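You operate a simulated robot arm through the tools that you are given. There is no shell and no other tool. Be economical: measure what you need, move in short steps, check, and stop when the job is done.

Carry out the task below with a simulated two-armed robot. There is one attempt and no reset: what you move stays moved.

JOB
Take the black block and leave it on the clamp bed. Then fetch the brush and stand it on the clear middle of the grey bench. Then take the white roll from the top of the blue chest and put it on the silver aluminium sheet there. Then open the bottom chest drawer, take the cable lug from the top of the grey table and leave it in the inside of the bottom chest drawer and shut the drawer again. Then turn the back brake knob to 0. Then turn the lower paper brake knob to 2. Then take the blue reel from the deck of the middle decoiler and leave it on the clear middle of the grey bench. Then pull the third chest drawer from the top open. Keep to this order. Set down upright: brush.

It is judged by the outcome, as a careful person would: the job done as asked, and still so three seconds after it is handed in. It fails if anything else is knocked over, pushed out of place, dropped, spilled or broken. Flat cloth is picked up by pressing the open fingertips on it (5 to 10 N) and closing them slowly along it; thin cloth reads only 2 to 8 mm in the jaws.

ROBOT AND FRAMES
Two 6-joint arms with two-finger parallel grippers on one trunk, on a base that drives. Base frame: it is fixed to the floor where the robot stands at the start and does not move with it; the origin is under the middle of the robot, x ahead of it, y to its left, z up; the surface under the hand at the start is at about z = 0.85. Lengths are in m, angles in rad, forces in N, time in s.
The left shoulder is at the start at [-0.096, 0.177, 0.781], the right one opposite. With the tool pointing down near the work surface each hand reaches from about 0.1 to 0.68 m from the robot's upright axis, wherever it stands, measured 20 degrees to its own side. Places, roughly: aluminium sheet [0.75, -5, 0.75]; back brake knob [-4.6, -4.9, 1.5]; black block (5x5x3 cm) [0.5, -0.2, 0.9]; blue reel [-2.75, 0, 0.5]; bottom chest drawer [0.9, -5, 0.3]; brush (3x3x12 cm) [1, -1.1, 0.9]; cable lug [0.75, -6, 0.75]; clamp bed (20x17 cm) [0.92, -4.8, 0.86]; clear middle of the grey bench [0.8, -2.1, 0.9]; inside of the bottom chest drawer [1, -5, 0.3]; lower paper brake knob [-2.7, -2.9, 0.4]; third chest drawer [0.9, -5, 0.4]; white roll [1, -5.25, 0.75]. Payload 1.57 kg a hand.
The TCP of each hand is the grasp point between the finger pads, 0.03 m short of the fingertips. In the tool frame z runs along the fingers and y along their closing line. The gripper opens to 0.08 m. The fingers are 0.017 m wide and 0.012 m thick; the gripper's body (0.04 by 0.082 m) begins 0.08 m behind the TCP.
Orientation is that of the tool frame in the base frame, as a unit quaternion [x, y, z, w]. With the fingers straight down and closing along the base's y, the tool's x points along the base's -x, its y along +y and its z along -z.

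CONTROLS
- The arms move only by the tool step_arm. It takes "left_deltas", "right_deltas" or both (then of equal length, played together; a hand with none holds still); each is a list of rows, each an object (a shift or turn left out is 0, a gripper value left out holds the last) with "grip": the opening, from 0 (shut) to 1 (fully open); "travel": the shift along the base's x, y, z in cm, a list of three; "delta_rot": the turn, a rotation vector about the base's x, y, z in rad, a list of three. In form: [{"grip": grip, "travel": [tx, ty, tz], "delta_rot": [rx, ry, rz]}, ...]. A call has 1 to 12 rows; each row is the pose to reach, as a shift and turn from the pose commanded when the call began. Each row takes 0.2 s and may step no farther than 0.05 m and 0.15 rad from the row before; otherwise, or with a gripper value out of range, the whole call is refused. A pose out of reach is approached as far as the arm can. The call stops where the force on the tool passes 40 N (or 10 N more than at its start, if that is more) or the arm is blocked; 0.2 s more then pass. Each finger travels about 0.072 m/s and halts on what it meets, pressing with about 43 N; the grip force reading is that of the motor and also rises with nothing between the fingers. The clock runs only during rows and for 0.2 s after the last one: add rows that repeat a pose to give the fingers time. The reply holds the time, the measured pose of the TCP, the force on the tool along the base axes, the opening and the grip force, in the units named above and with some noise, with the torque about the TCP (base axes, N m) and any sound that the robot's microphone picked up.
- Cameras (640 x 400 px; columns grow to the right, rows downward): "scene" is now at [0.0319, -0.0225, 1.5063]; the picture's right is [-0.44, -0.90, 0.00], its down [-0.62, 0.30, -0.72] and it looks along [0.65, -0.31, -0.69] (base axes); focal length 257 px, centre (320, 200). "left" rides on the left gripper at [0.072, 0.007, -0.122] in its tool frame; the picture's right is [-0.09, 1.00, 0.00], its down [-0.84, -0.08, -0.54] and it looks along [-0.54, -0.05, 0.84] (tool axes); focal length 238 px, centre (320, 200). "right" rides on the right gripper at [0.072, -0.007, -0.122] in its tool frame; the picture's right is [0.09, 1.00, 0.00], its down [-0.84, 0.08, -0.54] and it looks along [-0.54, 0.05, 0.84] (tool axes); focal length 238 px, centre (320, 200). There is no depth. A picture from a camera that has moved, and an enlarged one, comes with that camera's place and axes in the base frame and with its lens. The place of the scene camera against the robot may be out by one fixed shift of up to 0.018 m in any direction.
- grab_frame(camera): a new picture of that camera. The clock stands still meanwhile.
- slide_trunk(by): slides the trunk up (or, below 0, down) by that many m; the arms and the scene camera ride with it, the base frame stays. It gives what a move gives, with no picture.
- roll_base(legs): drives the robot by 1 to 6 legs, each [ahead, left, turn to the left] in m, m and rad, along the robot's own axes; the way and the turn of a leg run together, so that a leg with both is an arc; at most 1.5 m and 3.142 rad a leg. The arms and the cameras ride along, it lands a little off, and it stops where it bumps. It gives what a move gives.
- aim_head(pan, tilt): turns the head with the scene camera to pan (to the left, within 2.496 rad either way) and tilt (down, from -0.506 to 1.204), counted from straight ahead of the robot. It gives what a move gives.
- enlarge(camera, box): a new picture of the part [left, top, right, bottom] of that camera's present view, enlarged. The clock stands still meanwhile.
- hand_in(): hands the job in; it is judged then, once.

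Work in short steps. Places have to be worked out from the pictures, the camera data and where the tool is seen: move nearer, look again, correct. Check each grasp and each placing, and mend what went wrong. You have 217 turns and 208 pictures in all, those below and enlarged ones among them. Open the grippers and draw the arms clear of the work before you hand the job in, unless the task says otherwise; then end with one line.

The tools are called as name(argument=value, ...) on one line, values as JSON. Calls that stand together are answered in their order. step_arm: Moves the arms, as the interface text tells. Its arguments: {"type":"object","properties":{"left_deltas":{"type":"array","items":{"type":"object","properties":{"grip":{"type":"number"},"travel":{"type":"array","items":{"type":"number"}},"delta_rot":{"type":"array","items":{"type":"number"}}}}},"right_deltas":{"type":"array","items":{"type":"object","properties":{"grip":{"type":"number"},"travel":{"type":"array","items":{"type":"number"}},"delta_rot":{"type":"array","items":{"type":"number"}}}}}},"required":[]} The other tools are called the same way: slide_trunk (by) slides the trunk up or down; roll_base (legs) drives the base; aim_head (pan, tilt) turns the head that bears the scene camera; grab_frame (camera) takes a picture; enlarge (camera, box) takes an enlarged picture of a part of a camera's view; hand_in () hands the job in.

At the start:

```text
clock: 0.0
left_eef_pos: [0.4765, 0.0393, 1.059]
left_tcp_rot: [-0.001, 1.0, 0.0, 0.0]
left_ft_force: [0.1, -0.6, 0.4]
left_wrist_torque: [0.03, -0.01, -0.02]
left_width: 0.0801
left_grip_force: 0.1
right_eef_pos: [0.3684, -0.3946, 1.1658]
right_tcp_rot: [0.0, 1.0, 0.0, 0.0]
right_ft_force: [0.5, 0.7, 0.5]
right_wrist_torque: [0.01, -0.02, -0.01]
right_width: 0.0799
right_grip_force: 0.1
trunk travel left (down, up): [-0.225, 0.103]
robot x, y, heading: [-0.0016, 0.0013, 0.001]
head pan, tilt: [-0.452, 0.766]
```

scene: 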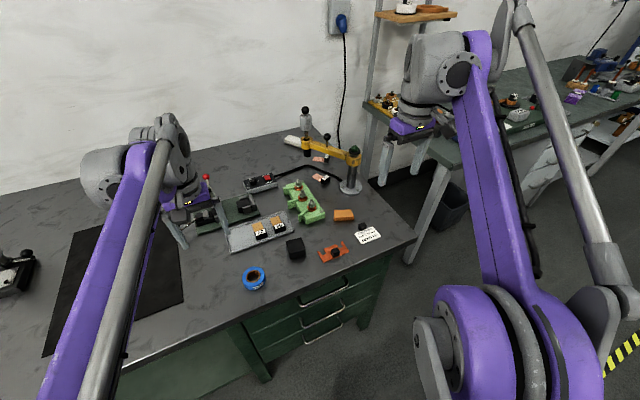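
right: 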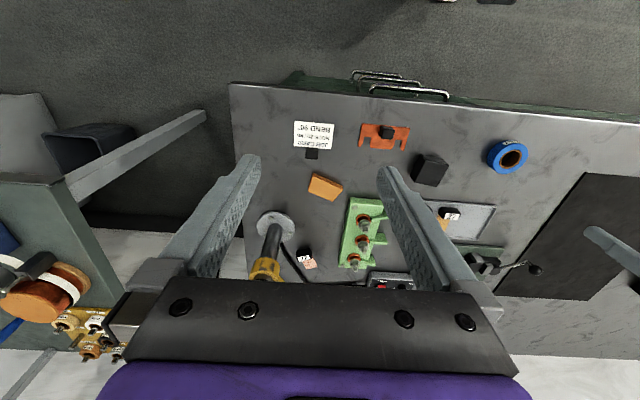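
left: 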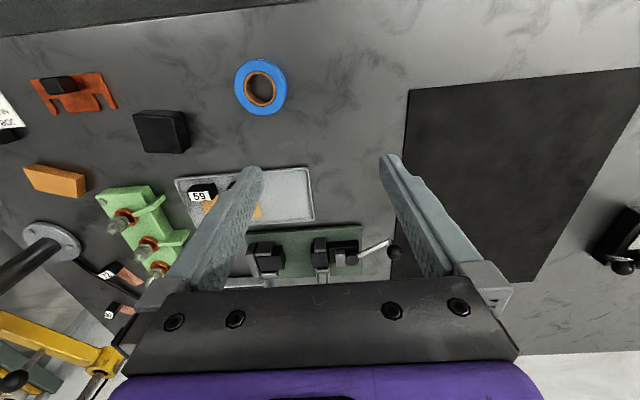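

The block shows at about [0.476, -0.17, 0.87] in all three views. I bring the right hand above it and shift the left hand away.

step_arm(right_deltas=[{"travel": [1.5, 3.2, -2.3]}, {"travel": [3, 6.4, -4.6]}, {"travel": [4.5, 9.6, -6.9]}, {"travel": [6, 12.8, -9.2]}, {"travel": [7.5, 16, -11.5]}, {"travel": [9, 19.2, -13.8]}, {"travel": [10.5, 22, -16]}, {"travel": [10.5, 22, -16]}], left_deltas=[{"travel": [0, 3, 2]}, {"travel": [-1, 6, 4]}, {"travel": [-2, 9, 6]}, {"travel": [-3, 12, 8]}, {"travel": [-4, 14, 8]}, {"travel": [-4, 14, 8]}, {"travel": [-4, 14, 8]}, {"travel": [-4, 14, 8]}])

grab_frame(camera="right")

```text
clock: 1.8
left_eef_pos: [0.4336, 0.1797, 1.1406]
left_tcp_rot: [0.0, 1.0, 0.0, 0.0]
left_ft_force: [-0.4, -0.3, 0.1]
left_wrist_torque: [0.01, -0.01, 0.0]
left_width: 0.08
left_grip_force: 0.1
right_eef_pos: [0.4731, -0.1753, 1.0062]
right_tcp_rot: [0.0, 1.0, 0.0, 0.0]
right_ft_force: [-0.1, -0.3, -0.3]
right_wrist_torque: [-0.03, 0.02, -0.01]
right_width: 0.0799
right_grip_force: 0.0
trunk travel left (down, up): [-0.225, 0.103]
robot x, y, heading: [0.0025, 0.0025, -0.001]
head pan, tilt: [-0.452, 0.766]
```

```text
204 pictures are left
camera right: at [0.4025, -0.1819, 1.1297], right [-0.09, 1.0, 0.0], down [0.84, 0.08, 0.54], along [0.54, 0.05, -0.84], focal length 238 px, centre (320, 200)
```

right: 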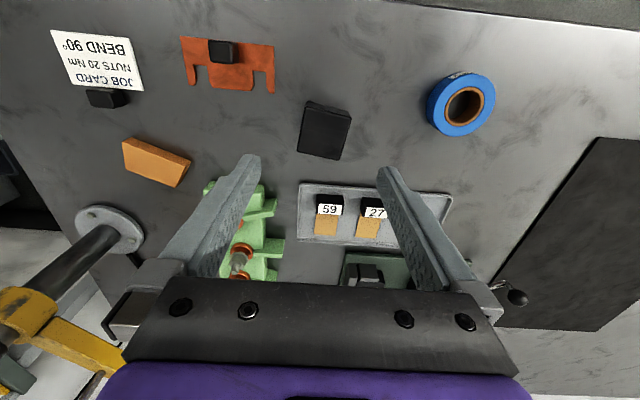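

Block top centre is about [0.478, -0.172], turned about -0.14 rad. I turn and go down.

step_arm(right_deltas=[{"travel": [0.5, 0.3, -3], "delta_rot": [0, 0, -0.14]}, {"travel": [0.5, 0.3, -6], "delta_rot": [0, 0, -0.14]}, {"travel": [0.5, 0.3, -9], "delta_rot": [0, 0, -0.14]}, {"travel": [0.5, 0.3, -11], "delta_rot": [0, 0, -0.14]}, {"travel": [0.5, 0.3, -12], "delta_rot": [0, 0, -0.14]}, {"travel": [0.5, 0.3, -12], "delta_rot": [0, 0, -0.14]}])

grab_frame(camera="right")

```text
clock: 3.2
left_eef_pos: [0.4354, 0.1799, 1.1402]
left_tcp_rot: [0.0, 1.0, 0.0, 0.0]
left_ft_force: [-0.4, -0.8, 0.0]
left_wrist_torque: [0.02, -0.02, 0.0]
left_width: 0.08
left_grip_force: 0.0
right_eef_pos: [0.4784, -0.1734, 0.8866]
right_tcp_rot: [0.07, 0.998, 0.0, 0.0]
right_ft_force: [-0.6, 0.3, -0.1]
right_wrist_torque: [-0.02, 0.03, -0.01]
right_width: 0.0801
right_grip_force: 0.0
trunk travel left (down, up): [-0.225, 0.103]
robot x, y, heading: [-0.0022, 0.0021, 0.001]
head pan, tilt: [-0.452, 0.766]
```

```text
203 pictures are left
camera right: at [0.4076, -0.1698, 1.0102], right [0.05, 1.0, 0.0], down [0.84, -0.04, 0.54], along [0.54, -0.03, -0.84], focal length 238 px, centre (320, 200)
```

right: 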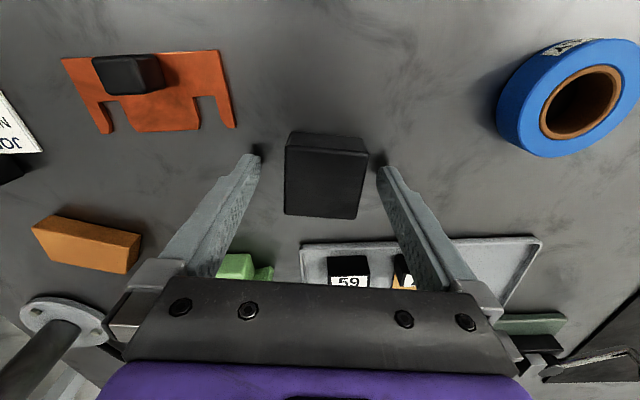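

Well centred between the fingers. Close and lift.

step_arm(right_deltas=[{"grip": 0.3}, {"grip": 0.3}, {"grip": 0.3}, {"grip": 0.3, "travel": [0, 0, 2]}, {"grip": 0.3, "travel": [0, 0, 5]}, {"grip": 0.3, "travel": [0, 0, 9]}, {"grip": 0.3, "travel": [0, 0, 13]}, {"grip": 0.3, "travel": [0, 0, 17]}])

grab_frame(camera="right")

```text
clock: 5.0
left_eef_pos: [0.4347, 0.1786, 1.14]
left_tcp_rot: [0.0, 1.0, 0.0, 0.0]
left_ft_force: [0.5, 0.3, -0.1]
left_wrist_torque: [0.04, -0.02, -0.03]
left_width: 0.0798
left_grip_force: 0.0
right_eef_pos: [0.4755, -0.1723, 1.0557]
right_tcp_rot: [0.069, 0.998, 0.0, 0.0]
right_ft_force: [-0.6, 0.3, -6.7]
right_wrist_torque: [-0.01, 0.05, -0.01]
right_width: 0.0494
right_grip_force: 43.3
trunk travel left (down, up): [-0.225, 0.103]
robot x, y, heading: [0.0027, -0.002, 0.0]
head pan, tilt: [-0.452, 0.766]
```

```text
202 pictures are left
camera right: at [0.4048, -0.1693, 1.18], right [0.05, 1.0, 0.0], down [0.84, -0.04, 0.54], along [0.54, -0.03, -0.84], focal length 238 px, centre (320, 200)
```

right: 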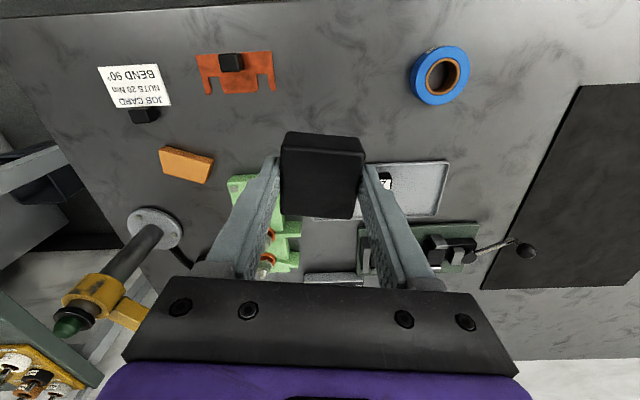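

Block held. I draw both hands in and look around before driving.

step_arm(right_deltas=[{"travel": [-3, -2, 2]}, {"travel": [-6, -4, 4]}, {"travel": [-9, -6, 6]}, {"travel": [-12, -8, 7]}, {"travel": [-15, -10, 7]}, {"travel": [-18, -10, 7]}], left_deltas=[{"travel": [-3, 0, 0]}, {"travel": [-6, 0, 0]}, {"travel": [-9, 0, 0]}, {"travel": [-12, 0, 0]}, {"travel": [-14, 0, 0]}, {"travel": [-14, 0, 0]}])

aim_head(pan=-1.3, tilt=0.3)

grab_frame(camera="scene")

aim_head(pan=-2.4, tilt=0.3)

grab_frame(camera="scene")

```text
clock: 6.4
left_eef_pos: [0.2938, 0.1798, 1.139]
left_tcp_rot: [0.001, 1.0, 0.0, 0.0]
left_ft_force: [0.5, 0.3, -0.1]
left_wrist_torque: [-0.03, 0.0, -0.02]
left_width: 0.08
left_grip_force: 0.0
right_eef_pos: [0.2962, -0.2721, 1.1285]
right_tcp_rot: [0.069, 0.998, 0.0, 0.0]
right_ft_force: [-0.9, -0.3, -5.5]
right_wrist_torque: [0.01, 0.01, 0.0]
right_width: 0.0494
right_grip_force: 42.9
trunk travel left (down, up): [-0.225, 0.103]
robot x, y, heading: [0.0004, 0.002, 0.002]
head pan, tilt: [-0.452, 0.766]
```

```text
clock: 7.6
left_eef_pos: [0.2948, 0.1799, 1.1382]
left_tcp_rot: [-0.001, 1.0, 0.0, 0.0]
left_ft_force: [-0.2, 0.1, 0.0]
left_wrist_torque: [0.05, -0.01, 0.0]
left_width: 0.08
left_grip_force: 0.0
right_eef_pos: [0.2972, -0.2719, 1.1278]
right_tcp_rot: [0.07, 0.998, 0.001, -0.001]
right_ft_force: [-0.9, 0.4, -6.1]
right_wrist_torque: [0.01, 0.03, 0.01]
right_width: 0.0494
right_grip_force: 43.0
trunk travel left (down, up): [-0.225, 0.103]
robot x, y, heading: [0.0004, -0.0007, -0.0]
head pan, tilt: [-1.3, 0.3]
```

```text
201 pictures are left
camera scene: at [-0.0167, -0.0768, 1.5478], right [-0.96, -0.27, 0.0], down [-0.08, 0.29, -0.96], along [0.26, -0.92, -0.3], focal length 257 px, centre (320, 200)
```

scene: 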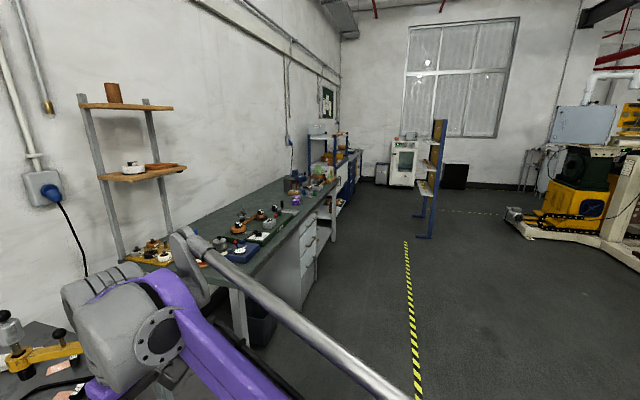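

```text
clock: 8.9
left_eef_pos: [0.294, 0.1801, 1.1389]
left_tcp_rot: [0.0, 1.0, 0.001, 0.001]
left_ft_force: [0.1, 0.2, -0.2]
left_wrist_torque: [0.01, 0.04, 0.02]
left_width: 0.0801
left_grip_force: 0.0
right_eef_pos: [0.2967, -0.273, 1.1266]
right_tcp_rot: [0.069, 0.998, 0.0, 0.001]
right_ft_force: [0.3, 0.3, -5.8]
right_wrist_torque: [-0.02, 0.0, 0.01]
right_width: 0.0497
right_grip_force: 42.8
trunk travel left (down, up): [-0.225, 0.103]
robot x, y, heading: [0.0038, 0.002, 0.0]
head pan, tilt: [-2.4, 0.3]
```

```text
200 pictures are left
camera scene: at [-0.1106, -0.05, 1.5479], right [-0.68, 0.74, 0.0], down [0.22, 0.2, -0.96], along [-0.7, -0.65, -0.3], focal length 257 px, centre (320, 200)
```

scene: 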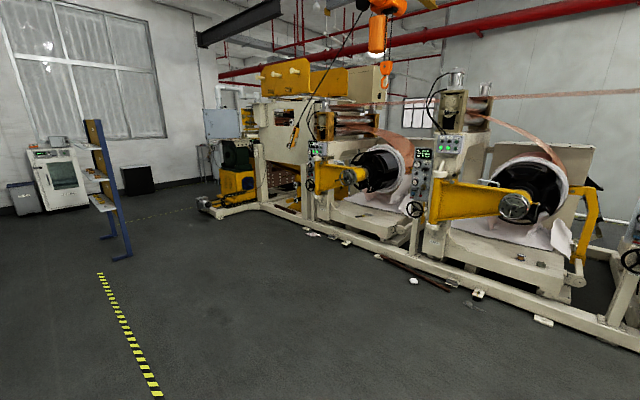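

The lane between the benches and the blue stand (at about x = -0.45, y = -3.5…-4.3) is free. I strafe right along the benches at x≈0 and look ahead.

roll_base(legs=[[-0.03, -1.4, 0], [0.05, -1.4, 0]])

aim_head(pan=-1.2, tilt=0.5)

grab_frame(camera="scene")

aim_head(pan=0, tilt=0.7)

grab_frame(camera="scene")

```text
clock: 33.5
left_eef_pos: [0.307, -2.6249, 1.1379]
left_tcp_rot: [-0.003, 1.0, 0.0, 0.0]
left_ft_force: [0.3, -0.2, -0.3]
left_wrist_torque: [-0.01, 0.02, 0.0]
left_width: 0.0798
left_grip_force: 0.1
right_eef_pos: [0.3102, -3.0766, 1.127]
right_tcp_rot: [0.068, 0.998, 0.0, 0.0]
right_ft_force: [0.2, 0.2, -6.0]
right_wrist_torque: [0.01, 0.01, -0.04]
right_width: 0.0497
right_grip_force: 42.8
trunk travel left (down, up): [-0.225, 0.103]
robot x, y, heading: [0.0127, -2.8045, 0.001]
head pan, tilt: [-2.4, 0.3]
```

```text
clock: 34.9
left_eef_pos: [0.3074, -2.6244, 1.1387]
left_tcp_rot: [-0.002, 1.0, 0.0, 0.0]
left_ft_force: [-0.1, -0.9, -0.3]
left_wrist_torque: [0.01, -0.02, 0.02]
left_width: 0.0801
left_grip_force: 0.0
right_eef_pos: [0.3098, -3.076, 1.1276]
right_tcp_rot: [0.068, 0.998, -0.001, 0.0]
right_ft_force: [-1.6, 0.4, -6.5]
right_wrist_torque: [0.03, 0.01, 0.0]
right_width: 0.0496
right_grip_force: 42.6
trunk travel left (down, up): [-0.225, 0.103]
robot x, y, heading: [0.0119, -2.8045, 0.003]
head pan, tilt: [-1.201, 0.499]
```

```text
199 pictures are left
camera scene: at [0.0041, -2.8766, 1.5295], right [-0.93, -0.36, 0.0], down [-0.17, 0.45, -0.88], along [0.32, -0.82, -0.48], focal length 257 px, centre (320, 200)
```

scene: 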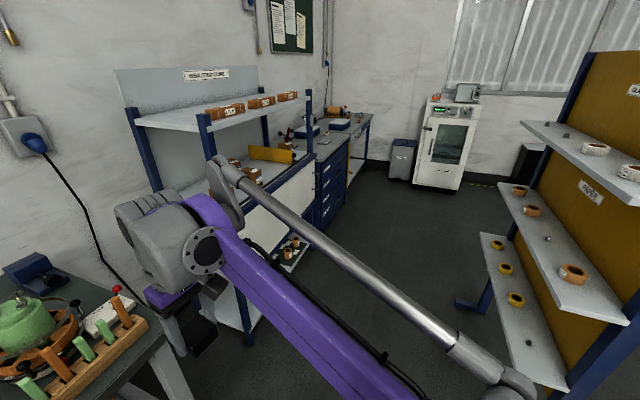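

```text
clock: 36.2
left_eef_pos: [0.307, -2.625, 1.1387]
left_tcp_rot: [-0.001, 1.0, 0.0, 0.0]
left_ft_force: [-0.8, 0.7, -0.1]
left_wrist_torque: [0.04, -0.01, -0.02]
left_width: 0.0799
left_grip_force: 0.1
right_eef_pos: [0.3097, -3.0761, 1.1274]
right_tcp_rot: [0.068, 0.998, -0.001, 0.0]
right_ft_force: [0.4, -0.2, -5.3]
right_wrist_torque: [-0.01, 0.01, -0.02]
right_width: 0.0497
right_grip_force: 42.8
trunk travel left (down, up): [-0.225, 0.103]
robot x, y, heading: [0.0132, -2.8052, 0.001]
head pan, tilt: [0.0, 0.7]
```

```text
198 pictures are left
camera scene: at [0.0559, -2.7917, 1.5118], right [0.0, -1.0, 0.0], down [-0.64, 0.0, -0.76], along [0.76, 0.0, -0.64], focal length 257 px, centre (320, 200)
```

scene: 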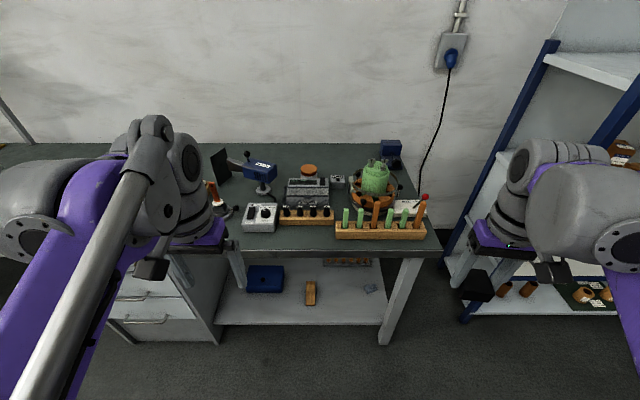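

The chest front is near x≈0.85, y≈-5, lane clear. I strafe on to y≈-4.7 and look at the chest.

roll_base(legs=[[0.1, -1.0, 0], [0.1, -0.9, 0]])

aim_head(pan=-0.2, tilt=0.8)

grab_frame(camera="scene")

```text
clock: 53.1
left_eef_pos: [0.5336, -4.5073, 1.1382]
left_tcp_rot: [-0.007, 1.0, 0.0, 0.0]
left_ft_force: [0.3, 0.4, 0.0]
left_wrist_torque: [0.04, 0.01, -0.02]
left_width: 0.08
left_grip_force: 0.1
right_eef_pos: [0.5432, -4.9568, 1.1269]
right_tcp_rot: [0.062, 0.998, 0.0, 0.0]
right_ft_force: [0.1, -0.2, -6.0]
right_wrist_torque: [0.02, 0.01, 0.0]
right_width: 0.0496
right_grip_force: 42.7
trunk travel left (down, up): [-0.225, 0.103]
robot x, y, heading: [0.2439, -4.6901, 0.017]
head pan, tilt: [0.0, 0.7]
```

```text
clock: 53.8
left_eef_pos: [0.5337, -4.5061, 1.1382]
left_tcp_rot: [-0.007, 1.0, 0.0, 0.0]
left_ft_force: [1.1, -0.1, -0.7]
left_wrist_torque: [-0.01, -0.03, -0.03]
left_width: 0.08
left_grip_force: 0.0
right_eef_pos: [0.5416, -4.9581, 1.1284]
right_tcp_rot: [0.063, 0.998, 0.001, 0.0]
right_ft_force: [-0.5, 0.0, -6.1]
right_wrist_torque: [0.02, 0.05, 0.01]
right_width: 0.0497
right_grip_force: 43.4
trunk travel left (down, up): [-0.225, 0.103]
robot x, y, heading: [0.241, -4.6917, 0.011]
head pan, tilt: [-0.201, 0.799]
```

```text
197 pictures are left
camera scene: at [0.2792, -4.6924, 1.5035], right [-0.18, -0.98, 0.0], down [-0.7, 0.13, -0.7], along [0.69, -0.13, -0.72], focal length 257 px, centre (320, 200)
```

scene: 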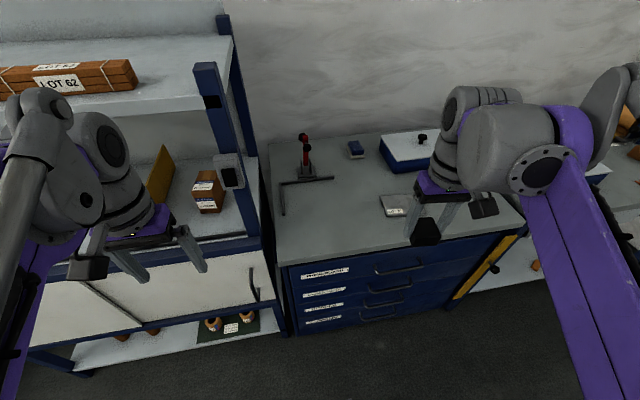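

Let me enlarge the chest top.

enlarge(camera="scene", box=[250, 110, 530, 340])

grab_frame(camera="right")

```text
1.74 times, centred on (390, 225) of scene
camera zoom: at [0.2792, -4.6924, 1.5035], right [-0.18, -0.98, 0.0], down [-0.7, 0.13, -0.7], along [0.69, -0.13, -0.72], focal length 447 px, centre (198, 156)
```

zoom: 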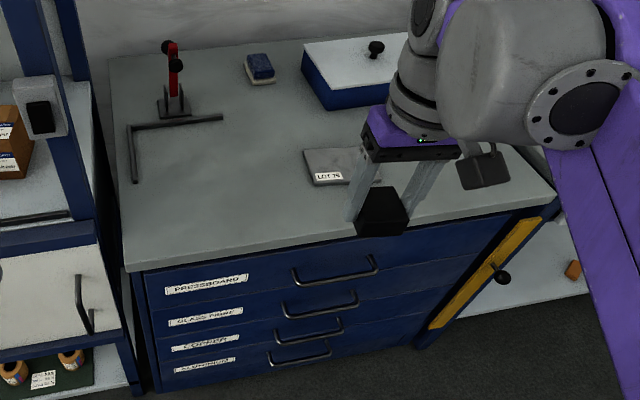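

```text
195 pictures are left
camera right: at [0.4713, -4.9552, 1.2507], right [0.03, 1.0, 0.0], down [0.84, -0.03, 0.54], along [0.54, -0.02, -0.84], focal length 238 px, centre (320, 200)
```

right: 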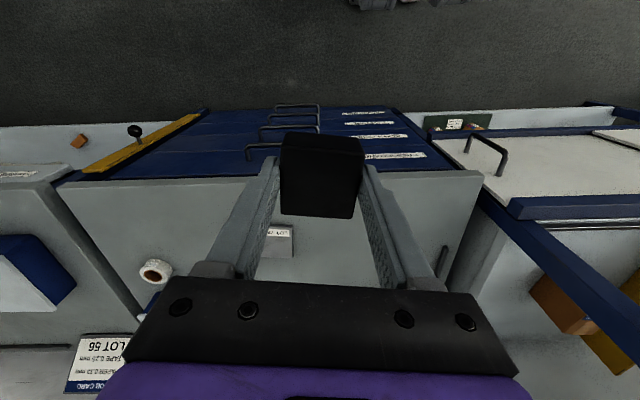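

Triangulating the "LOT 75" plate puts the chest top near z≈0.84. The L-shaped fence bounds the clamp bed: x 0.86–1.03, y −4.68…−4.89. I drive a bit nearer and bring the block over it.

roll_base(legs=[[0.13, 0, -0.012]])

step_arm(right_deltas=[{"travel": [4, 2.7, 0]}, {"travel": [8, 5.4, 0]}, {"travel": [12, 8.1, 0]}, {"travel": [16, 10.8, -2]}, {"travel": [20, 13.5, -4]}, {"travel": [24, 16, -6]}, {"travel": [25, 16.5, -9]}, {"travel": [25, 16.5, -12]}, {"travel": [25, 16.5, -12]}])

grab_frame(camera="right")

grab_frame(camera="scene")

```text
clock: 55.1
left_eef_pos: [0.666, -4.5065, 1.1387]
left_tcp_rot: [-0.002, 1.0, 0.0, 0.0]
left_ft_force: [-0.7, -0.4, -0.6]
left_wrist_torque: [0.02, 0.0, -0.01]
left_width: 0.0799
left_grip_force: 0.1
right_eef_pos: [0.6705, -4.9602, 1.1273]
right_tcp_rot: [0.068, 0.998, 0.0, 0.0]
right_ft_force: [0.4, -0.2, -6.0]
right_wrist_torque: [0.01, 0.0, 0.02]
right_width: 0.0495
right_grip_force: 43.4
trunk travel left (down, up): [-0.225, 0.103]
robot x, y, heading: [0.3731, -4.6916, 0.001]
head pan, tilt: [-0.201, 0.799]
```

```text
refused: row 4 steps farther than a row can; nothing moved
```

```text
194 pictures are left
camera right: at [0.5992, -4.9562, 1.2507], right [0.04, 1.0, 0.0], down [0.84, -0.04, 0.54], along [0.54, -0.02, -0.84], focal length 238 px, centre (320, 200)
```

right: 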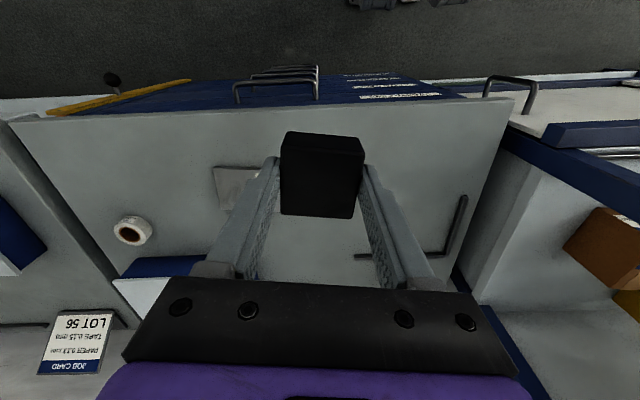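

```text
193 pictures are left
camera scene: at [0.4097, -4.6915, 1.5035], right [-0.19, -0.98, 0.0], down [-0.7, 0.14, -0.7], along [0.68, -0.14, -0.72], focal length 257 px, centre (320, 200)
```

scene: 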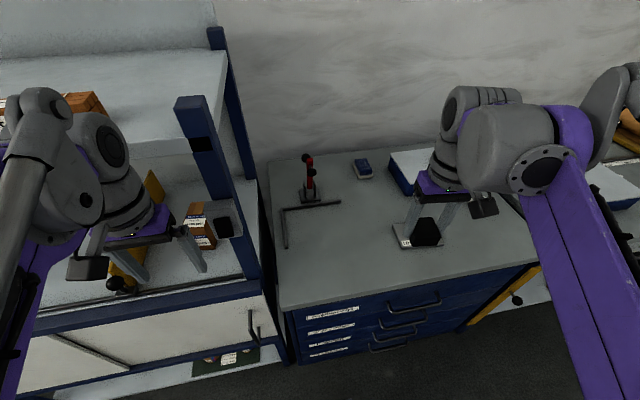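

The right camera's view of the L end ([0.865, -4.68] at z≈0.845) agrees. Moving with smaller steps.

step_arm(right_deltas=[{"travel": [4, 2.7, 0]}, {"travel": [8, 5.4, 0]}, {"travel": [12, 8.1, 0]}, {"travel": [15.5, 10.5, -1.5]}, {"travel": [19, 13, -3.5]}, {"travel": [22.5, 15.5, -5.5]}, {"travel": [25, 16.5, -9]}, {"travel": [25, 16.5, -12]}, {"travel": [25, 16.5, -15]}, {"travel": [25, 16.5, -15]}])

grab_frame(camera="right")

enlarge(camera="scene", box=[250, 110, 530, 290])

```text
clock: 57.3
left_eef_pos: [0.6658, -4.5066, 1.1388]
left_tcp_rot: [-0.003, 1.0, 0.0, 0.0]
left_ft_force: [0.1, -0.2, 0.6]
left_wrist_torque: [0.0, -0.01, -0.01]
left_width: 0.0797
left_grip_force: 0.1
right_eef_pos: [0.9222, -4.7941, 0.9762]
right_tcp_rot: [0.069, 0.998, 0.0, -0.001]
right_ft_force: [-0.2, 0.7, -6.0]
right_wrist_torque: [-0.04, -0.03, 0.0]
right_width: 0.0493
right_grip_force: 43.5
trunk travel left (down, up): [-0.225, 0.103]
robot x, y, heading: [0.3669, -4.6889, 0.01]
head pan, tilt: [-0.201, 0.799]
```

```text
192 pictures are left
camera right: at [0.8496, -4.7911, 1.1001], right [0.04, 1.0, 0.0], down [0.84, -0.04, 0.54], along [0.54, -0.02, -0.84], focal length 238 px, centre (320, 200)
```

right: 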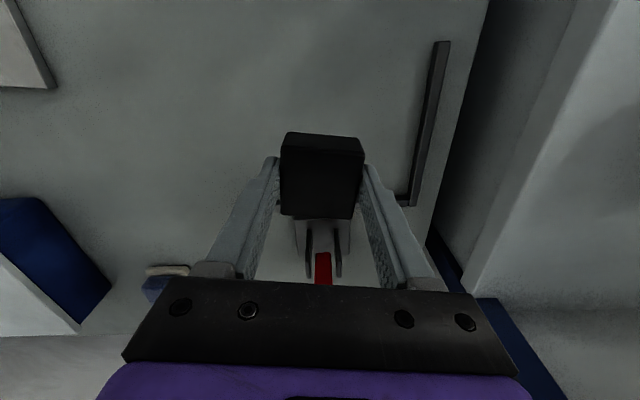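

```text
2.22 times, centred on (390, 200) of scene
camera zoom: at [0.4094, -4.6914, 1.5035], right [-0.19, -0.98, 0.0], down [-0.7, 0.14, -0.7], along [0.68, -0.14, -0.72], focal length 571 px, centre (164, 200)
```

zoom: 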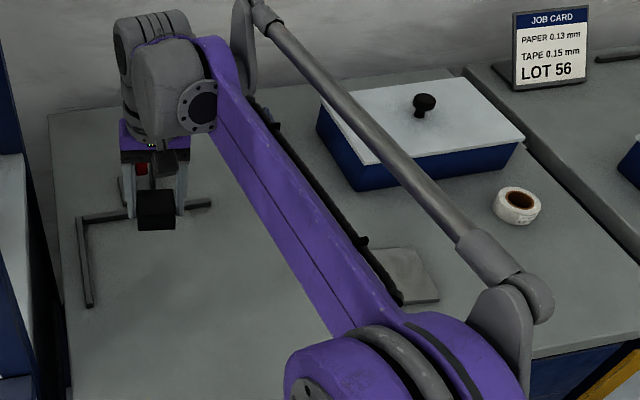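

The block is over the bed, centred. I lower it gently until contact.

step_arm(right_deltas=[{"travel": [0.3, 0, -3]}, {"travel": [0.3, 0, -6]}, {"travel": [0.3, 0, -8]}, {"travel": [0.3, 0, -8.8]}, {"travel": [0.3, 0, -9.2]}])

grab_frame(camera="right")

```text
clock: 58.5
left_eef_pos: [0.6647, -4.5061, 1.14]
left_tcp_rot: [-0.002, 1.0, -0.001, 0.0]
left_ft_force: [0.7, -0.3, 0.0]
left_wrist_torque: [0.0, -0.02, 0.05]
left_width: 0.0799
left_grip_force: 0.1
right_eef_pos: [0.9199, -4.794, 0.8906]
right_tcp_rot: [0.068, 0.998, 0.0, 0.0]
right_ft_force: [-2.3, 0.7, 19.3]
right_wrist_torque: [0.0, 0.13, 0.07]
right_width: 0.0497
right_grip_force: 37.9
trunk travel left (down, up): [-0.225, 0.103]
robot x, y, heading: [0.3721, -4.6871, 0.003]
head pan, tilt: [-0.201, 0.799]
stopped in row 5 (right hand): the force on the tool passed its limit at 47 N (the readings are from after the stop); the commanded pose is now the measured one
```

```text
190 pictures are left
camera right: at [0.8496, -4.7909, 1.0135], right [0.04, 1.0, 0.0], down [0.84, -0.04, 0.54], along [0.54, -0.02, -0.84], focal length 238 px, centre (320, 200)
```

right: 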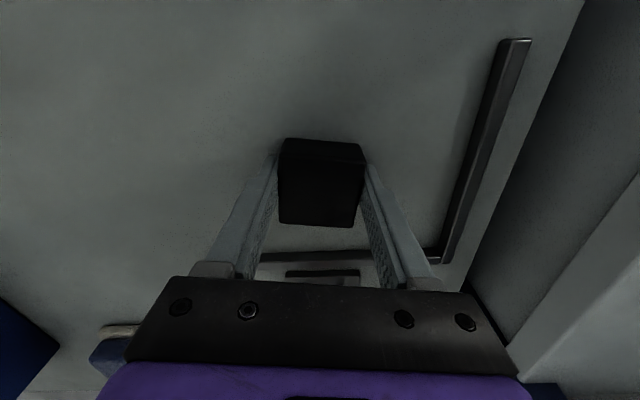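

It's on the surface (contact at TCP z 0.891). Release and lift.

step_arm(right_deltas=[{"travel": [0, 0, 0.1]}, {"grip": 0.75, "travel": [0, 0, 0.1]}, {"grip": 0.95, "travel": [0, 0, 0.1]}, {"grip": 1, "travel": [0, 0, 0.1]}, {"grip": 1, "travel": [0, 0, 3]}, {"grip": 1, "travel": [-1, 0, 7]}, {"grip": 1, "travel": [-4, 0, 11]}, {"grip": 1, "travel": [-8, -2, 14]}, {"grip": 1, "travel": [-12, -4, 17]}, {"grip": 1, "travel": [-16, -7, 18]}, {"grip": 1, "travel": [-20, -10, 19]}, {"grip": 1, "travel": [-24, -13, 20]}])

grab_frame(camera="right")

enlarge(camera="scene", box=[250, 110, 530, 290])

```text
refused: row 8 steps farther than a row can; nothing moved
```

```text
189 pictures are left
camera right: at [0.8496, -4.7909, 1.0135], right [0.04, 1.0, 0.0], down [0.84, -0.04, 0.54], along [0.54, -0.02, -0.84], focal length 238 px, centre (320, 200)
```

right: 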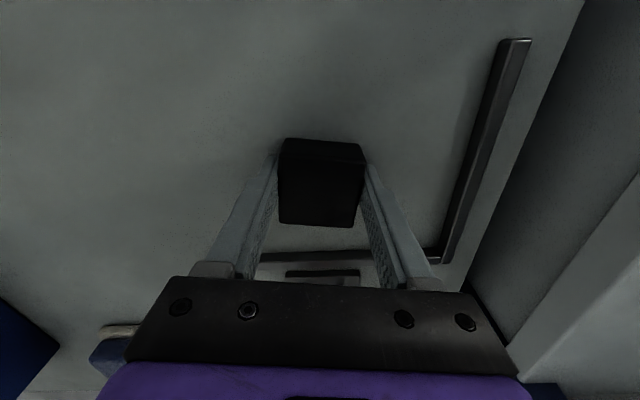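

```text
2.22 times, centred on (390, 200) of scene
camera zoom: at [0.4075, -4.691, 1.5036], right [-0.19, -0.98, 0.0], down [-0.7, 0.14, -0.7], along [0.68, -0.14, -0.72], focal length 571 px, centre (164, 200)
```

zoom: 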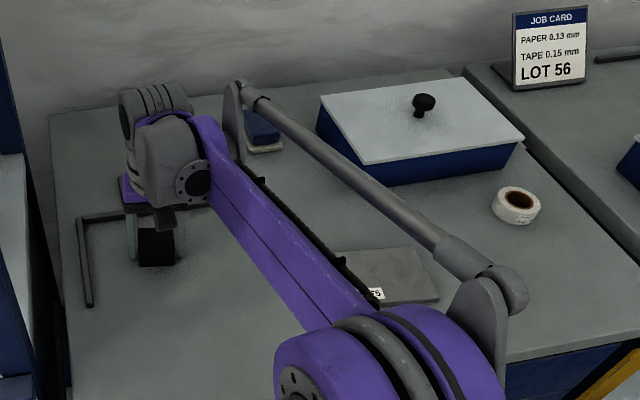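

Refused for step length; I'll keep within 4.5 cm per row.

step_arm(right_deltas=[{"travel": [0, 0, 0.1]}, {"grip": 0.75, "travel": [0, 0, 0.1]}, {"grip": 0.95, "travel": [0, 0, 0.1]}, {"grip": 1, "travel": [0, 0, 0.1]}, {"grip": 1, "travel": [0, 0, 3]}, {"grip": 1, "travel": [-1, 0, 7]}, {"grip": 1, "travel": [-3, 0, 10.5]}, {"grip": 1, "travel": [-6, -1, 13.5]}, {"grip": 1, "travel": [-9, -3, 16]}, {"grip": 1, "travel": [-12.5, -5, 17]}, {"grip": 1, "travel": [-16, -7, 18]}, {"grip": 1, "travel": [-20, -9, 19]}])

grab_frame(camera="right")

enlarge(camera="scene", box=[250, 110, 530, 290])

```text
clock: 61.1
left_eef_pos: [0.6642, -4.5086, 1.1399]
left_tcp_rot: [-0.003, 1.0, 0.0, 0.001]
left_ft_force: [-0.4, -0.2, 0.0]
left_wrist_torque: [0.04, -0.03, 0.0]
left_width: 0.0801
left_grip_force: 0.0
right_eef_pos: [0.721, -4.8842, 1.0789]
right_tcp_rot: [0.067, 0.998, 0.0, 0.0]
right_ft_force: [0.2, 0.2, 0.4]
right_wrist_torque: [0.0, -0.02, -0.04]
right_width: 0.08
right_grip_force: 0.1
trunk travel left (down, up): [-0.225, 0.103]
robot x, y, heading: [0.3722, -4.6877, 0.006]
head pan, tilt: [-0.201, 0.799]
```

```text
187 pictures are left
camera right: at [0.65, -4.8812, 1.2029], right [0.04, 1.0, 0.0], down [0.84, -0.04, 0.54], along [0.54, -0.02, -0.84], focal length 238 px, centre (320, 200)
```

right: 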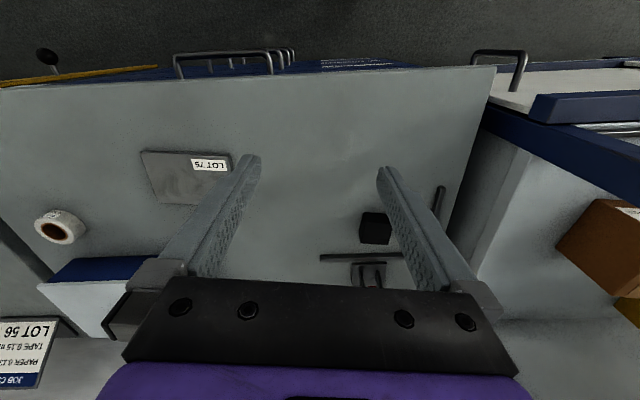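

```text
2.22 times, centred on (390, 200) of scene
camera zoom: at [0.4076, -4.6915, 1.5035], right [-0.19, -0.98, 0.0], down [-0.7, 0.14, -0.7], along [0.68, -0.14, -0.72], focal length 571 px, centre (164, 200)
```

zoom: 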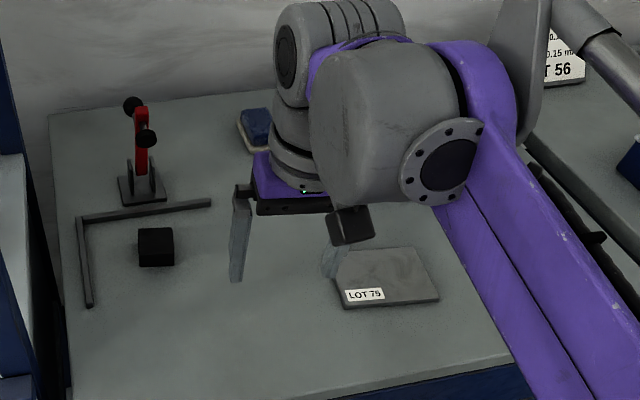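

Block placed well. Now tuck and drive to the brush area (y≈-1.1).

step_arm(right_deltas=[{"travel": [-2, -1, 2]}, {"travel": [-4, -2, 4]}, {"travel": [-4, -2, 4]}])

roll_base(legs=[[-0.25, 0.3, -0.005], [0, 1.2, 0], [0, 1.2, 0], [0, 0.85, 0]])

aim_head(pan=-0.1, tilt=0.7)

grab_frame(camera="scene")

```text
clock: 61.9
left_eef_pos: [0.6677, -4.5082, 1.139]
left_tcp_rot: [-0.003, 1.0, 0.0, 0.0]
left_ft_force: [0.6, 0.2, 0.4]
left_wrist_torque: [0.0, -0.01, -0.03]
left_width: 0.0801
left_grip_force: 0.1
right_eef_pos: [0.6832, -4.9058, 1.1182]
right_tcp_rot: [0.068, 0.998, 0.001, 0.0]
right_ft_force: [0.8, 0.6, 0.7]
right_wrist_torque: [0.01, -0.02, 0.01]
right_width: 0.08
right_grip_force: 0.1
trunk travel left (down, up): [-0.225, 0.103]
robot x, y, heading: [0.3686, -4.6876, 0.002]
head pan, tilt: [-0.201, 0.799]
```

```text
clock: 93.5
left_eef_pos: [0.4306, -0.9443, 1.1394]
left_tcp_rot: [0.007, 1.0, -0.001, 0.001]
left_ft_force: [0.2, 0.1, -0.9]
left_wrist_torque: [-0.01, -0.02, 0.0]
left_width: 0.0798
left_grip_force: 0.0
right_eef_pos: [0.4392, -1.3411, 1.1183]
right_tcp_rot: [0.077, 0.997, 0.0, 0.0]
right_ft_force: [-1.3, -0.3, 0.1]
right_wrist_torque: [0.01, 0.03, 0.02]
right_width: 0.0798
right_grip_force: 0.0
trunk travel left (down, up): [-0.225, 0.103]
robot x, y, heading: [0.1341, -1.1197, -0.01]
head pan, tilt: [-0.201, 0.799]
```

```text
clock: 94.1
left_eef_pos: [0.4309, -0.9433, 1.1388]
left_tcp_rot: [0.008, 1.0, 0.0, 0.0]
left_ft_force: [-0.1, 0.2, -0.4]
left_wrist_torque: [0.04, 0.01, -0.01]
left_width: 0.08
left_grip_force: 0.1
right_eef_pos: [0.4389, -1.3424, 1.1187]
right_tcp_rot: [0.077, 0.997, 0.0, 0.0]
right_ft_force: [0.8, 0.3, 0.2]
right_wrist_torque: [0.01, -0.01, 0.0]
right_width: 0.0802
right_grip_force: 0.0
trunk travel left (down, up): [-0.225, 0.103]
robot x, y, heading: [0.1308, -1.1193, -0.02]
head pan, tilt: [-0.099, 0.7]
```

```text
185 pictures are left
camera scene: at [0.1756, -1.1149, 1.5117], right [-0.11, -0.99, 0.0], down [-0.64, 0.07, -0.76], along [0.76, -0.09, -0.64], focal length 257 px, centre (320, 200)
```

scene: 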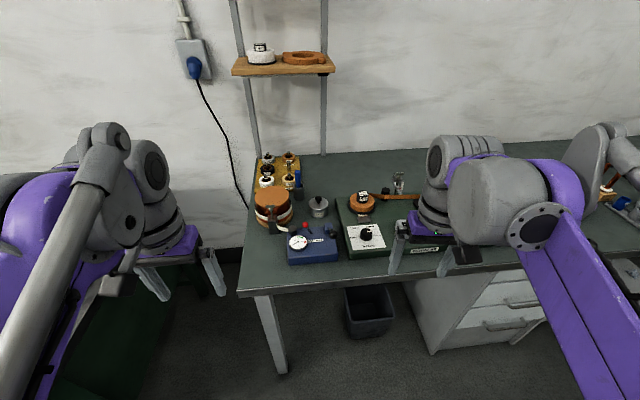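

Enlarge to identify the brush.

enlarge(camera="scene", box=[230, 140, 430, 290])

enlarge(camera="left", box=[0, 0, 640, 400])

grab_frame(camera="right")

```text
2.67 times, centred on (330, 215) of scene
camera zoom: at [0.1756, -1.1149, 1.5117], right [-0.11, -0.99, 0.0], down [-0.64, 0.07, -0.76], along [0.76, -0.09, -0.64], focal length 686 px, centre (293, 160)
```

zoom: 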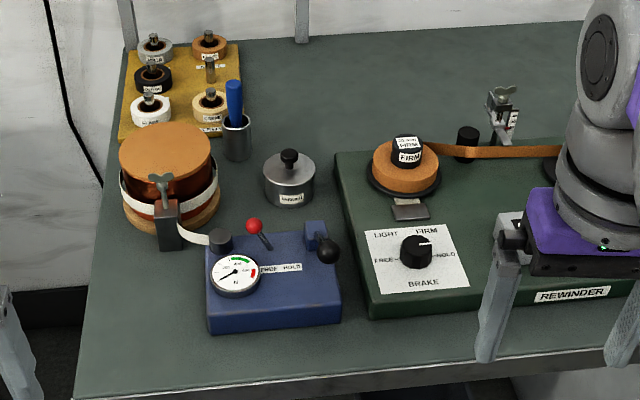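

```text
1.00 times, centred on (320, 200) of left (not enlarged: the box is as wide or as high as the picture)
camera zoom: at [0.3579, -0.9354, 1.261], right [0.11, 0.99, 0.0], down [0.84, -0.09, 0.54], along [0.54, -0.06, -0.84], focal length 238 px, centre (320, 200)
```

zoom: 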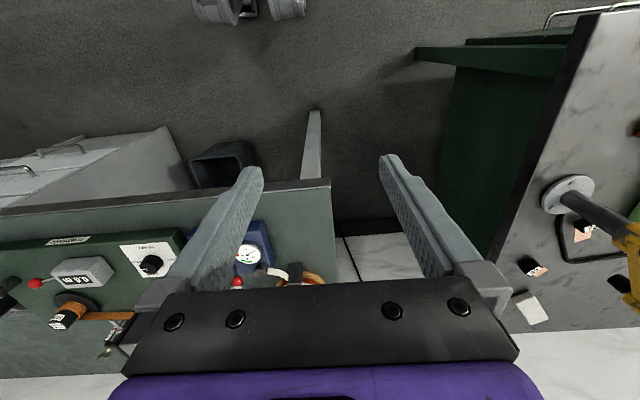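

```text
182 pictures are left
camera right: at [0.3684, -1.3372, 1.242], right [0.06, 1.0, 0.0], down [0.84, -0.05, 0.54], along [0.54, -0.03, -0.84], focal length 238 px, centre (320, 200)
```

right: 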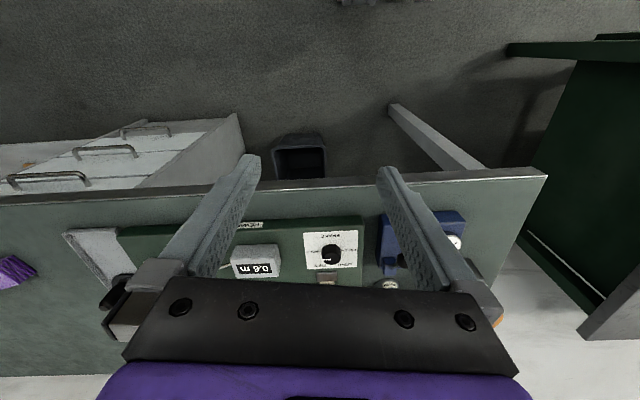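

The blue-handled brush stands in a grey cup at about [0.95, -1.13]. I shift so that the left shoulder faces it and move closer.

roll_base(legs=[[0, -0.19, 0.015], [0.17, 0, 0]])

aim_head(pan=0.2, tilt=0.7)

grab_frame(camera="scene")

grab_frame(camera="left")

```text
clock: 97.4
left_eef_pos: [0.5969, -1.1198, 1.1382]
left_tcp_rot: [-0.003, 1.0, 0.001, 0.0]
left_ft_force: [0.0, 0.2, -0.1]
left_wrist_torque: [0.01, 0.03, -0.02]
left_width: 0.08
left_grip_force: 0.1
right_eef_pos: [0.6136, -1.5185, 1.1182]
right_tcp_rot: [0.067, 0.998, -0.001, 0.0]
right_ft_force: [0.5, 0.8, -0.2]
right_wrist_torque: [0.03, 0.03, 0.02]
right_width: 0.08
right_grip_force: 0.1
trunk travel left (down, up): [-0.225, 0.103]
robot x, y, heading: [0.3058, -1.3024, 0.007]
head pan, tilt: [-0.099, 0.7]
```

```text
clock: 98.2
left_eef_pos: [0.5955, -1.1208, 1.1383]
left_tcp_rot: [-0.002, 1.0, 0.0, -0.001]
left_ft_force: [-0.5, -1.0, -0.5]
left_wrist_torque: [-0.02, 0.0, 0.02]
left_width: 0.08
left_grip_force: 0.0
right_eef_pos: [0.6139, -1.519, 1.1182]
right_tcp_rot: [0.067, 0.998, 0.0, 0.0]
right_ft_force: [0.3, 0.9, 0.4]
right_wrist_torque: [0.01, -0.02, -0.04]
right_width: 0.0796
right_grip_force: 0.1
trunk travel left (down, up): [-0.225, 0.103]
robot x, y, heading: [0.3001, -1.2989, 0.013]
head pan, tilt: [0.201, 0.7]
```

```text
181 pictures are left
camera scene: at [0.3434, -1.2717, 1.5118], right [0.2, -0.98, 0.0], down [-0.63, -0.13, -0.77], along [0.75, 0.16, -0.64], focal length 257 px, centre (320, 200)
```

scene: 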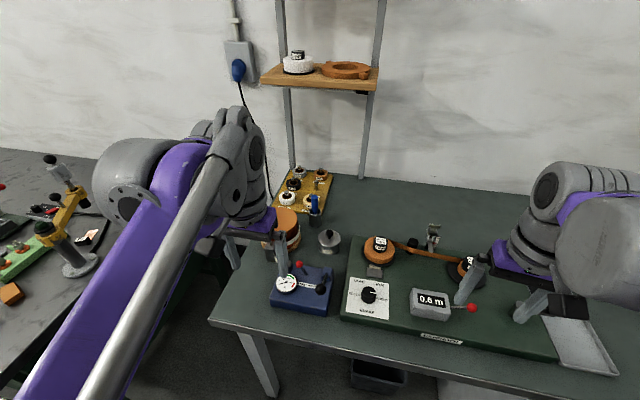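

```text
180 pictures are left
camera left: at [0.5232, -1.114, 1.261], right [0.09, 1.0, 0.0], down [0.84, -0.07, 0.54], along [0.54, -0.05, -0.84], focal length 238 px, centre (320, 200)
```

left: 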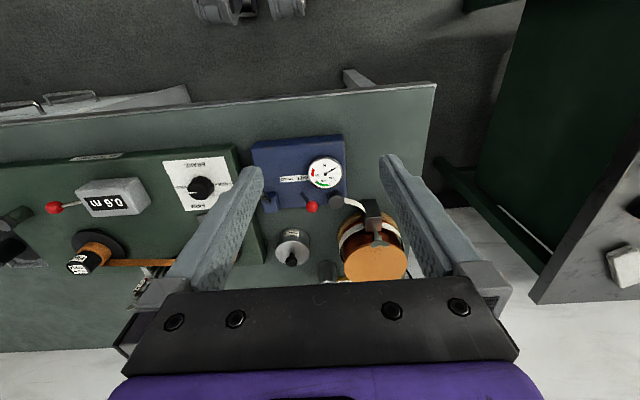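

I move the left hand forward at height (and up a little) to see the brush from its camera.

step_arm(left_deltas=[{"travel": [4, 0, 1.5]}, {"travel": [8, 0, 3]}, {"travel": [12, 0, 4]}, {"travel": [16, 0, 4]}, {"travel": [20, 0, 4]}, {"travel": [24, 0, 4]}, {"travel": [24, 0, 4]}])

grab_frame(camera="left")

enlarge(camera="scene", box=[230, 140, 430, 290])

```text
clock: 99.8
left_eef_pos: [0.8121, -1.1229, 1.1577]
left_tcp_rot: [-0.003, 1.0, 0.0, 0.001]
left_ft_force: [0.1, 0.3, -0.6]
left_wrist_torque: [-0.03, 0.0, -0.03]
left_width: 0.0798
left_grip_force: 0.2
left hand out of reach, approached as far as the arm can: row 5, 6, 7
right_eef_pos: [0.6144, -1.5169, 1.1179]
right_tcp_rot: [0.067, 0.998, 0.0, 0.0]
right_ft_force: [0.4, 0.0, 0.1]
right_wrist_torque: [0.02, 0.02, -0.02]
right_width: 0.08
right_grip_force: 0.0
trunk travel left (down, up): [-0.225, 0.103]
robot x, y, heading: [0.3043, -1.3064, 0.001]
head pan, tilt: [0.201, 0.7]
```

```text
179 pictures are left
camera left: at [0.7392, -1.1151, 1.2789], right [0.09, 1.0, 0.0], down [0.84, -0.07, 0.54], along [0.54, -0.05, -0.84], focal length 238 px, centre (320, 200)
```

left: 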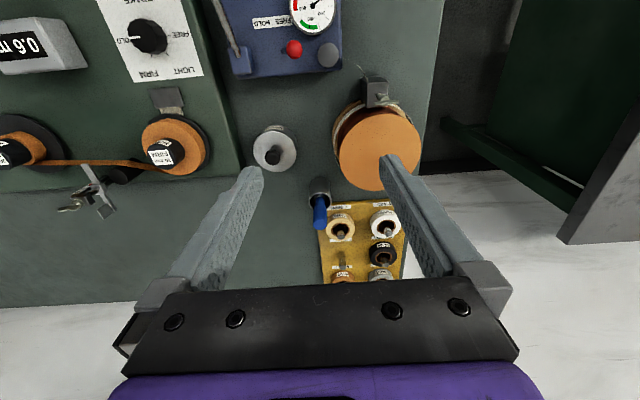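

```text
2.67 times, centred on (330, 215) of scene
camera zoom: at [0.3446, -1.2715, 1.5117], right [0.2, -0.98, 0.0], down [-0.63, -0.13, -0.76], along [0.75, 0.16, -0.64], focal length 686 px, centre (293, 160)
```

zoom: 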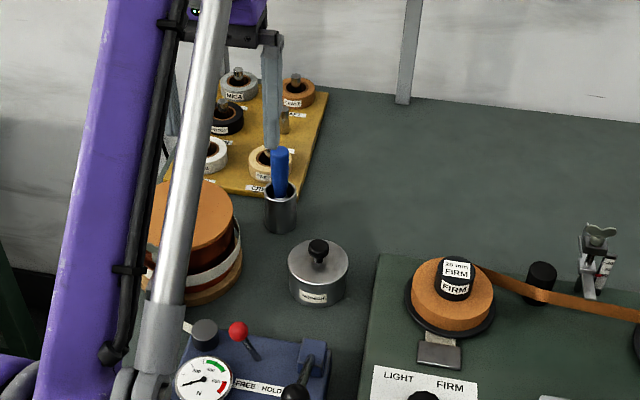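

The brush handle top is near [0.978, -1.13, 0.984], cup rim z≈0.918. It's out of reach from here, so I creep ahead and raise the trunk some.

slide_trunk(by=0.08)

roll_base(legs=[[0.09, 0, 0]])

grab_frame(camera="left")

```text
clock: 101.0
left_eef_pos: [0.8105, -1.1218, 1.2379]
left_tcp_rot: [-0.002, 1.0, 0.001, 0.0]
left_ft_force: [0.3, -0.7, -0.2]
left_wrist_torque: [0.01, 0.0, -0.02]
left_width: 0.0799
left_grip_force: 0.0
right_eef_pos: [0.6133, -1.52, 1.1989]
right_tcp_rot: [0.067, 0.998, 0.001, -0.001]
right_ft_force: [0.6, 0.2, 0.0]
right_wrist_torque: [-0.01, -0.02, -0.02]
right_width: 0.0799
right_grip_force: 0.0
trunk travel left (down, up): [-0.305, 0.023]
robot x, y, heading: [0.3013, -1.3026, 0.004]
head pan, tilt: [0.201, 0.7]
```

```text
clock: 102.1
left_eef_pos: [0.898, -1.1209, 1.2362]
left_tcp_rot: [-0.002, 1.0, -0.001, 0.0]
left_ft_force: [-0.2, -0.4, -0.2]
left_wrist_torque: [0.02, -0.01, 0.0]
left_width: 0.0799
left_grip_force: 0.0
right_eef_pos: [0.7004, -1.5186, 1.1983]
right_tcp_rot: [0.068, 0.998, 0.0, 0.0]
right_ft_force: [0.2, 0.6, 0.1]
right_wrist_torque: [0.04, 0.0, 0.04]
right_width: 0.0801
right_grip_force: 0.0
trunk travel left (down, up): [-0.305, 0.023]
robot x, y, heading: [0.3894, -1.3032, -0.002]
head pan, tilt: [0.201, 0.7]
```

```text
177 pictures are left
camera left: at [0.8258, -1.1141, 1.3587], right [0.09, 1.0, 0.0], down [0.84, -0.07, 0.54], along [0.54, -0.05, -0.84], focal length 238 px, centre (320, 200)
```

left: 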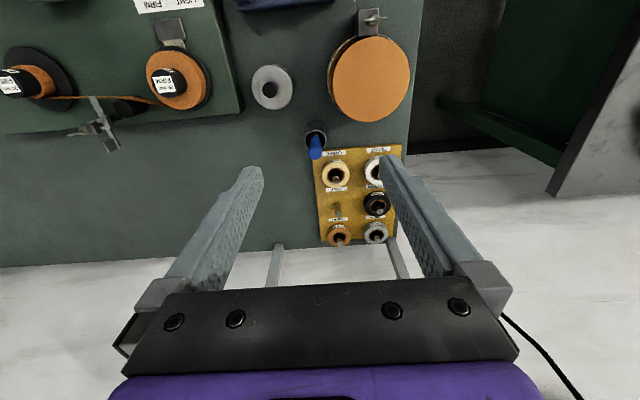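

Handle at about [0.978, -1.136]. I go above it with fingertips just over the top, then check.

step_arm(left_deltas=[{"travel": [2, -0.4, -3.5], "grip": 0.75}, {"travel": [4, -0.8, -7]}, {"travel": [6, -1.2, -10.5]}, {"travel": [8, -1.5, -14]}, {"travel": [8, -1.5, -18]}, {"travel": [8, -1.5, -21]}, {"travel": [8, -1.5, -21]}])

grab_frame(camera="left")

enlarge(camera="scene", box=[180, 140, 380, 290])

```text
clock: 103.7
left_eef_pos: [0.9805, -1.1348, 1.0277]
left_tcp_rot: [-0.003, 1.0, 0.0, 0.0]
left_ft_force: [-0.3, -0.4, -0.2]
left_wrist_torque: [0.0, -0.02, 0.0]
left_width: 0.0598
left_grip_force: 0.0
right_eef_pos: [0.7004, -1.5188, 1.1987]
right_tcp_rot: [0.068, 0.998, 0.0, 0.0]
right_ft_force: [-0.4, -0.3, 0.0]
right_wrist_torque: [-0.01, -0.01, -0.04]
right_width: 0.0803
right_grip_force: 0.0
trunk travel left (down, up): [-0.305, 0.023]
robot x, y, heading: [0.3914, -1.3006, 0.004]
head pan, tilt: [0.201, 0.7]
```

```text
176 pictures are left
camera left: at [0.9081, -1.1284, 1.1491], right [0.09, 1.0, 0.0], down [0.84, -0.07, 0.54], along [0.54, -0.05, -0.84], focal length 238 px, centre (320, 200)
```

left: 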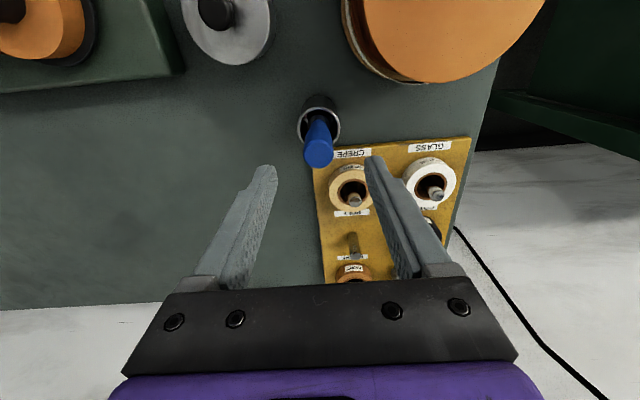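

```text
2.67 times, centred on (280, 215) of scene
camera zoom: at [0.4282, -1.2712, 1.5974], right [0.2, -0.98, 0.0], down [-0.63, -0.13, -0.77], along [0.75, 0.16, -0.64], focal length 686 px, centre (427, 160)
```

zoom: 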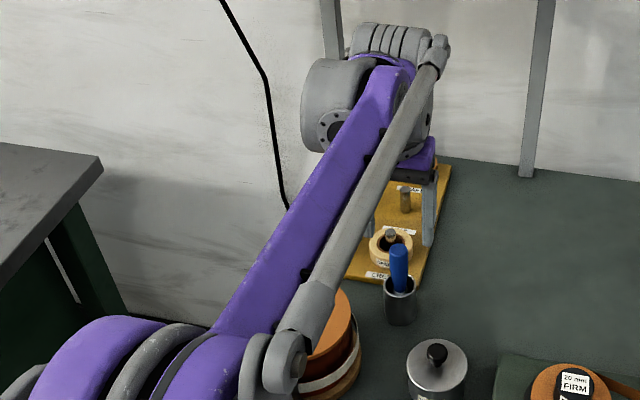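

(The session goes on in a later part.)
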